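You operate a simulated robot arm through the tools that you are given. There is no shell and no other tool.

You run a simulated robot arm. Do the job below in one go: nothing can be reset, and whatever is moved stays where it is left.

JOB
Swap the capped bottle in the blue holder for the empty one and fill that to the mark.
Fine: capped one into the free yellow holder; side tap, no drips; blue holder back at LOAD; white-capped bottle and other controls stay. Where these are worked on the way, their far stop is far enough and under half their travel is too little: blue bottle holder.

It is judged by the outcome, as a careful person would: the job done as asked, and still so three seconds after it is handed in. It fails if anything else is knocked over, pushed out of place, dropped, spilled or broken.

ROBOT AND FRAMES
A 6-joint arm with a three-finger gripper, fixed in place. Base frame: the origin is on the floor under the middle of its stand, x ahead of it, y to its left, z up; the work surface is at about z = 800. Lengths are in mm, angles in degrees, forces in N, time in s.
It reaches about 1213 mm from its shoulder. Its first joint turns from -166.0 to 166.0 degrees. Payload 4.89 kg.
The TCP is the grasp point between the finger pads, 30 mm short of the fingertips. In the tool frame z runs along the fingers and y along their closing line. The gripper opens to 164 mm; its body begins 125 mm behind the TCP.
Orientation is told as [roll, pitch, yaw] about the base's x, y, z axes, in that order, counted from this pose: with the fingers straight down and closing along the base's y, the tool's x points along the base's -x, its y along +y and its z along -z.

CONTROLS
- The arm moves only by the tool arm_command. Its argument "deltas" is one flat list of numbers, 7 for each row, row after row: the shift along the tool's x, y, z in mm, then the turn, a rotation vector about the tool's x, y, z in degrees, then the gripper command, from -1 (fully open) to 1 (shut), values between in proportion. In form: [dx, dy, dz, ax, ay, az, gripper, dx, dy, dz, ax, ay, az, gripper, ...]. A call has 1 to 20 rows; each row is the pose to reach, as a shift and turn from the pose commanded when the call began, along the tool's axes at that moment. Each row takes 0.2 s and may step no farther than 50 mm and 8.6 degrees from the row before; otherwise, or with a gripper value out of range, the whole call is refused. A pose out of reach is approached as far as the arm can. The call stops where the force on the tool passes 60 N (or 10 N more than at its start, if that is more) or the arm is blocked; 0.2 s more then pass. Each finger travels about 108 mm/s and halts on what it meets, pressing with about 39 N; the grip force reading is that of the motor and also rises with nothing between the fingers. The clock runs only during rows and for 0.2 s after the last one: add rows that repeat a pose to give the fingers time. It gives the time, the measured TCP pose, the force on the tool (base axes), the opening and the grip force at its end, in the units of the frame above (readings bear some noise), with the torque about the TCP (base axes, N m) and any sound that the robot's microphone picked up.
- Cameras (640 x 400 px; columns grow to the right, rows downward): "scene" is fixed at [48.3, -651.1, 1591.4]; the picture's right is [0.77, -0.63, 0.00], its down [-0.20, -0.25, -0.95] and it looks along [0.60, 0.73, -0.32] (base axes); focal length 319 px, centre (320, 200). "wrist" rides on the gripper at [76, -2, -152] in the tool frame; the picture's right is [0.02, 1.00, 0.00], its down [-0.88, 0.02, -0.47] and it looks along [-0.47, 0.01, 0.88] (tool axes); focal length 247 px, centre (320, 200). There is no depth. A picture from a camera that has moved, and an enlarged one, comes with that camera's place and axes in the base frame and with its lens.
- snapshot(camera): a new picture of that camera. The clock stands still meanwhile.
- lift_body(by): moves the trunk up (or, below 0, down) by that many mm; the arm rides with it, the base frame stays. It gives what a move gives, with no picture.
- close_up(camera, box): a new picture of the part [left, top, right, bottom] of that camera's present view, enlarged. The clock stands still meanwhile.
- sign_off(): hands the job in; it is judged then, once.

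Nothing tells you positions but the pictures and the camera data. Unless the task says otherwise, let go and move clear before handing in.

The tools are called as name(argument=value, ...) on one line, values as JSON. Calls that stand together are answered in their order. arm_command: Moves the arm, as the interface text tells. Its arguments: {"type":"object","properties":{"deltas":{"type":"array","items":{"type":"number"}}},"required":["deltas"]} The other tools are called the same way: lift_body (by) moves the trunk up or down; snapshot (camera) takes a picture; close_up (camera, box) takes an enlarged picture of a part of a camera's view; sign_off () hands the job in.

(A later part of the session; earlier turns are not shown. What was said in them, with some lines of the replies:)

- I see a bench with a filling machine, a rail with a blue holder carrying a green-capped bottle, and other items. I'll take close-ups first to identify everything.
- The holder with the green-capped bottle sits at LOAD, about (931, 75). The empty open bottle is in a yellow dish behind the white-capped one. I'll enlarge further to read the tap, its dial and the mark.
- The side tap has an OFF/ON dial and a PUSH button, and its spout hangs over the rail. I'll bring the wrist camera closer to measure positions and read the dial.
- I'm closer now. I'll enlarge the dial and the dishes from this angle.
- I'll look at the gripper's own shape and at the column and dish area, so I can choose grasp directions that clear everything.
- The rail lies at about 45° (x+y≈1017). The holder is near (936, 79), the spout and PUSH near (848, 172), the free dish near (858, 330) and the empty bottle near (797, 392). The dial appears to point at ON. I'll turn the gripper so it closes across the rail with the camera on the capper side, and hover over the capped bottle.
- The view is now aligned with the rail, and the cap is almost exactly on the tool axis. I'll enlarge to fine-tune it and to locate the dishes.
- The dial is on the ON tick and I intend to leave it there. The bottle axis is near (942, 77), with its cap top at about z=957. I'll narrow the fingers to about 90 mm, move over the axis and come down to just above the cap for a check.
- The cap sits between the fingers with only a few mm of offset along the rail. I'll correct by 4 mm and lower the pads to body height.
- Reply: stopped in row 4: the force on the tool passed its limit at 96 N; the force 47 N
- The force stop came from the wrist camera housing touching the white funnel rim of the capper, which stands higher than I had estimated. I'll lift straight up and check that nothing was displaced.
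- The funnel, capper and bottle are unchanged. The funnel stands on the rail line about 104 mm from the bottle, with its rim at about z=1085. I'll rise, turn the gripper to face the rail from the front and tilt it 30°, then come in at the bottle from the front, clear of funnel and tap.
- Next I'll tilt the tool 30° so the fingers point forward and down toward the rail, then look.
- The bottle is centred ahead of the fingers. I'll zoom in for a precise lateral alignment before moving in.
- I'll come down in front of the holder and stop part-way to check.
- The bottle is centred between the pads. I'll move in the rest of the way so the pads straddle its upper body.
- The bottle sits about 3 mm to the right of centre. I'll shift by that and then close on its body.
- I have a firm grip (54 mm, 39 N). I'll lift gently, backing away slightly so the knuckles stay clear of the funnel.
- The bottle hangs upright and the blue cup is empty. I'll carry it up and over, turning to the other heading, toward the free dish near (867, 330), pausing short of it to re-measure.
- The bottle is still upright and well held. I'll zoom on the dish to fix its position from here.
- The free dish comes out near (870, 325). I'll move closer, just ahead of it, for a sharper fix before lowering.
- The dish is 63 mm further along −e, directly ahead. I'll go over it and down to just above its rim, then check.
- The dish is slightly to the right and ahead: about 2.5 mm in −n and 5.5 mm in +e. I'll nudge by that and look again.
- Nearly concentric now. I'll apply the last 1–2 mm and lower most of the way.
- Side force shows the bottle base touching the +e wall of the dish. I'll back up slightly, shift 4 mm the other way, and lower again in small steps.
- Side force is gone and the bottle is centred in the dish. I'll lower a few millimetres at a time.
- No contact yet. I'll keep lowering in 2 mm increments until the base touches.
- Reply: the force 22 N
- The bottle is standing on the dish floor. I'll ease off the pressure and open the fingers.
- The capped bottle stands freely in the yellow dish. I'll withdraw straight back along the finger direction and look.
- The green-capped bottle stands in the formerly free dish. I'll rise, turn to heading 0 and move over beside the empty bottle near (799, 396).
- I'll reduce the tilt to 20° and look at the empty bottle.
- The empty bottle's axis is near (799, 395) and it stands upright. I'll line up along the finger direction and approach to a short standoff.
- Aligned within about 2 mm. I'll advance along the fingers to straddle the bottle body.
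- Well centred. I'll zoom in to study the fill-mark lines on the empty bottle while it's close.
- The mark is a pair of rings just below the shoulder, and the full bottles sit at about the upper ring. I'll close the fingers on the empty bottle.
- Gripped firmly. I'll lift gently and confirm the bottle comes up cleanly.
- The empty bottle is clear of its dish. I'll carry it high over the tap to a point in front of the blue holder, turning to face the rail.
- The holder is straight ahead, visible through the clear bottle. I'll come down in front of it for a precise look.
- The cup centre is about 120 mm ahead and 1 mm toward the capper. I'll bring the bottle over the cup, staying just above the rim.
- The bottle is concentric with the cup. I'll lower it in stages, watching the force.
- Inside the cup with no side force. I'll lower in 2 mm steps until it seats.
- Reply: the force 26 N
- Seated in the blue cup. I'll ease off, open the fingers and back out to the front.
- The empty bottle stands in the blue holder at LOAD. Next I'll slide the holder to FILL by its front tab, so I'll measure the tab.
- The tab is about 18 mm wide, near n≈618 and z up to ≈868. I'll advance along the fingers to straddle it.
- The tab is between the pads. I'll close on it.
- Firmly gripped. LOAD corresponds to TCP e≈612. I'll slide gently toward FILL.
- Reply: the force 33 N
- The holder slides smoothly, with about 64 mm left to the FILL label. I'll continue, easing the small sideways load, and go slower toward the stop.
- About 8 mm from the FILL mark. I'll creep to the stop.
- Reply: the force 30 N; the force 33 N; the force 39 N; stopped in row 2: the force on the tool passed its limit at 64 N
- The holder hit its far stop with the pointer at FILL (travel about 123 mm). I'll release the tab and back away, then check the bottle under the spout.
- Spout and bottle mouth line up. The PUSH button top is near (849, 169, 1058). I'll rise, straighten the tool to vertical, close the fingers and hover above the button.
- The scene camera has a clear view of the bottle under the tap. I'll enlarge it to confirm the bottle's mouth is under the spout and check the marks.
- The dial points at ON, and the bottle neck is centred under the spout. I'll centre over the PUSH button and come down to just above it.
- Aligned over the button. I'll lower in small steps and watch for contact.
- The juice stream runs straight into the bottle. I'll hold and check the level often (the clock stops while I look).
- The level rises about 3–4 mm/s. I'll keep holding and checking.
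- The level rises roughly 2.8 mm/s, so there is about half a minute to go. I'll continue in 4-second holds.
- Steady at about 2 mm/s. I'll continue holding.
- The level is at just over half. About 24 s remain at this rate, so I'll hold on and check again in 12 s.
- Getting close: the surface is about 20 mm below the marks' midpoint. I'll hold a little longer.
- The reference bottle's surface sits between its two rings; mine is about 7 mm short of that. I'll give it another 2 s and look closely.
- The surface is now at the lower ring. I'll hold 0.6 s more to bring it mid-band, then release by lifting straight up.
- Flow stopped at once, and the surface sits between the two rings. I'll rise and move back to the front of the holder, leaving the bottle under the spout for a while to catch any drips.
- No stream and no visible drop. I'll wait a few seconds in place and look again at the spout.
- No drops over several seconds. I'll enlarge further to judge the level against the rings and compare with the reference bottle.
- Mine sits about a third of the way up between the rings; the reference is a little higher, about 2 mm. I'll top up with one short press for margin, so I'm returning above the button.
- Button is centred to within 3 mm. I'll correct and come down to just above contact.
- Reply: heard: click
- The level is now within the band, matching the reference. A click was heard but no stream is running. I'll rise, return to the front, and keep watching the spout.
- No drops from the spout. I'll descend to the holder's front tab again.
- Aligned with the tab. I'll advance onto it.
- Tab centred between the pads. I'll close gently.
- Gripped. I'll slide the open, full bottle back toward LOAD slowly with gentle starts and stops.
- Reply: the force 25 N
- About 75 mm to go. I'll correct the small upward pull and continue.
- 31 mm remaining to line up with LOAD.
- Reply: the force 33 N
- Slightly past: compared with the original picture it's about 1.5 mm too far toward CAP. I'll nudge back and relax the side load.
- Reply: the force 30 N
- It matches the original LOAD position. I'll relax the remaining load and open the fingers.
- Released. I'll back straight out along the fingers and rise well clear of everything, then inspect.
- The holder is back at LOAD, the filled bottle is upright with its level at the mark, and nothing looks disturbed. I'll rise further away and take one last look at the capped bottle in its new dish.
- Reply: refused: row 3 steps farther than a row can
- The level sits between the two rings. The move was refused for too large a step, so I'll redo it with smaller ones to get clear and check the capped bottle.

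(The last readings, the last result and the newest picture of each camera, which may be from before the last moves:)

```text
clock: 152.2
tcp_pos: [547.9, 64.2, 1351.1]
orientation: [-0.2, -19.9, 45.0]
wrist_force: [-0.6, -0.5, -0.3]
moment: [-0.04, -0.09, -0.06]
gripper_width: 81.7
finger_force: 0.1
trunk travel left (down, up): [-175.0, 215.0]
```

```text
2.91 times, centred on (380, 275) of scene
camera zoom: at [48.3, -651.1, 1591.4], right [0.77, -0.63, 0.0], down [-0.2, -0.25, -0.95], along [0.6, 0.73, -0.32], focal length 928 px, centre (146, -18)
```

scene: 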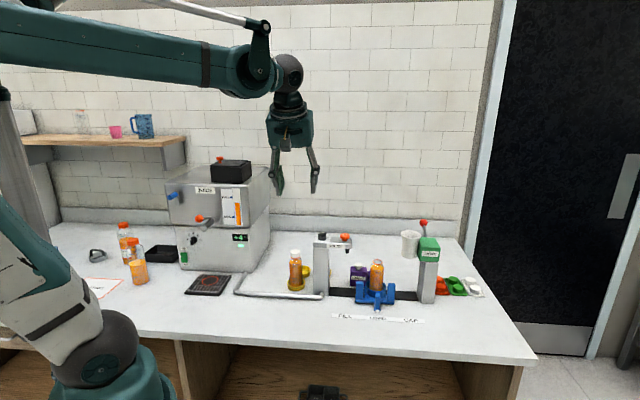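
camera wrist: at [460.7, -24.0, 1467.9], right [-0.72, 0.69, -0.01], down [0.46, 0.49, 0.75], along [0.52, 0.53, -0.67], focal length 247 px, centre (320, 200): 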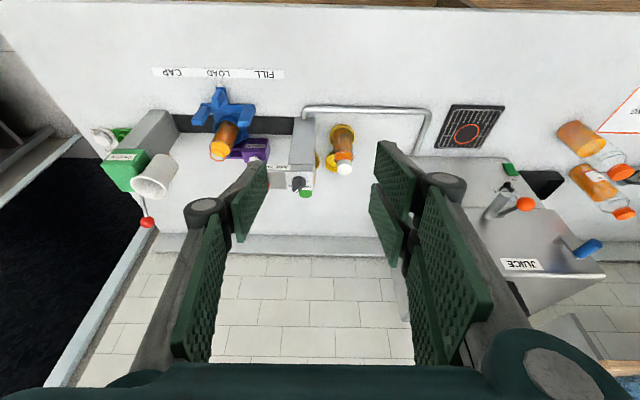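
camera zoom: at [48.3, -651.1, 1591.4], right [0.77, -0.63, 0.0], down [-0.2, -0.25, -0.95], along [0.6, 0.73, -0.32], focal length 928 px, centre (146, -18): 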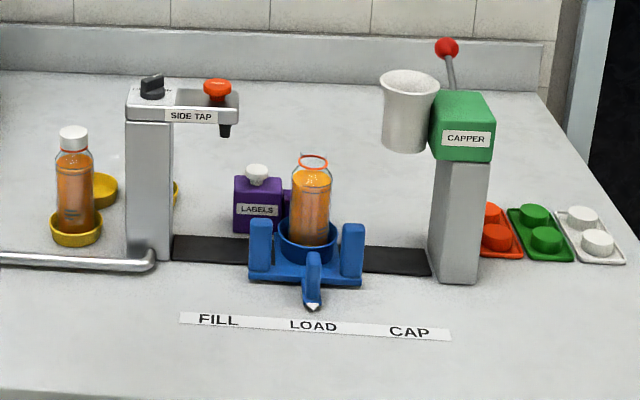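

The green-capped bottle stands in its yellow dish behind the column. The filled bottle is upright in the blue holder at LOAD with its level at the mark. The spout shows no drip, the dial and other controls are unchanged, and the white-capped bottle is untouched. The arm is clear, so I'm handing in.

sign_off()

```text
The job is handed in.
```

The swap and fill are done and I've handed the job in; no result has come back yet.

- **Capped bottle:** the green-capped bottle stands in the yellow holder that was free, behind the side tap column.
- **Filled bottle:** the formerly empty bottle is in the blue holder. Its juice level is between the two mark rings, about the same as in the white-capped bottle.
- **Tap:** I used only the side tap's PUSH button, once for the main fill and once briefly to top up. I saw no drips while the bottle stayed under the spout for about 4 seconds after the last press. A click was heard during the top-up press, but nothing ran afterwards.
- **Blue holder:** I slid it to its far stop at FILL, then back to its original LOAD position.
- **Left alone:** the white-capped bottle, the tap's ON/OFF dial (it was already at ON), the juice machine and the capper lever were not touched.

On an early approach, the wrist camera bumped the capper's white funnel with a brief 96 N force. I backed off, and the pictures taken right after and at the end show no displacement or damage.
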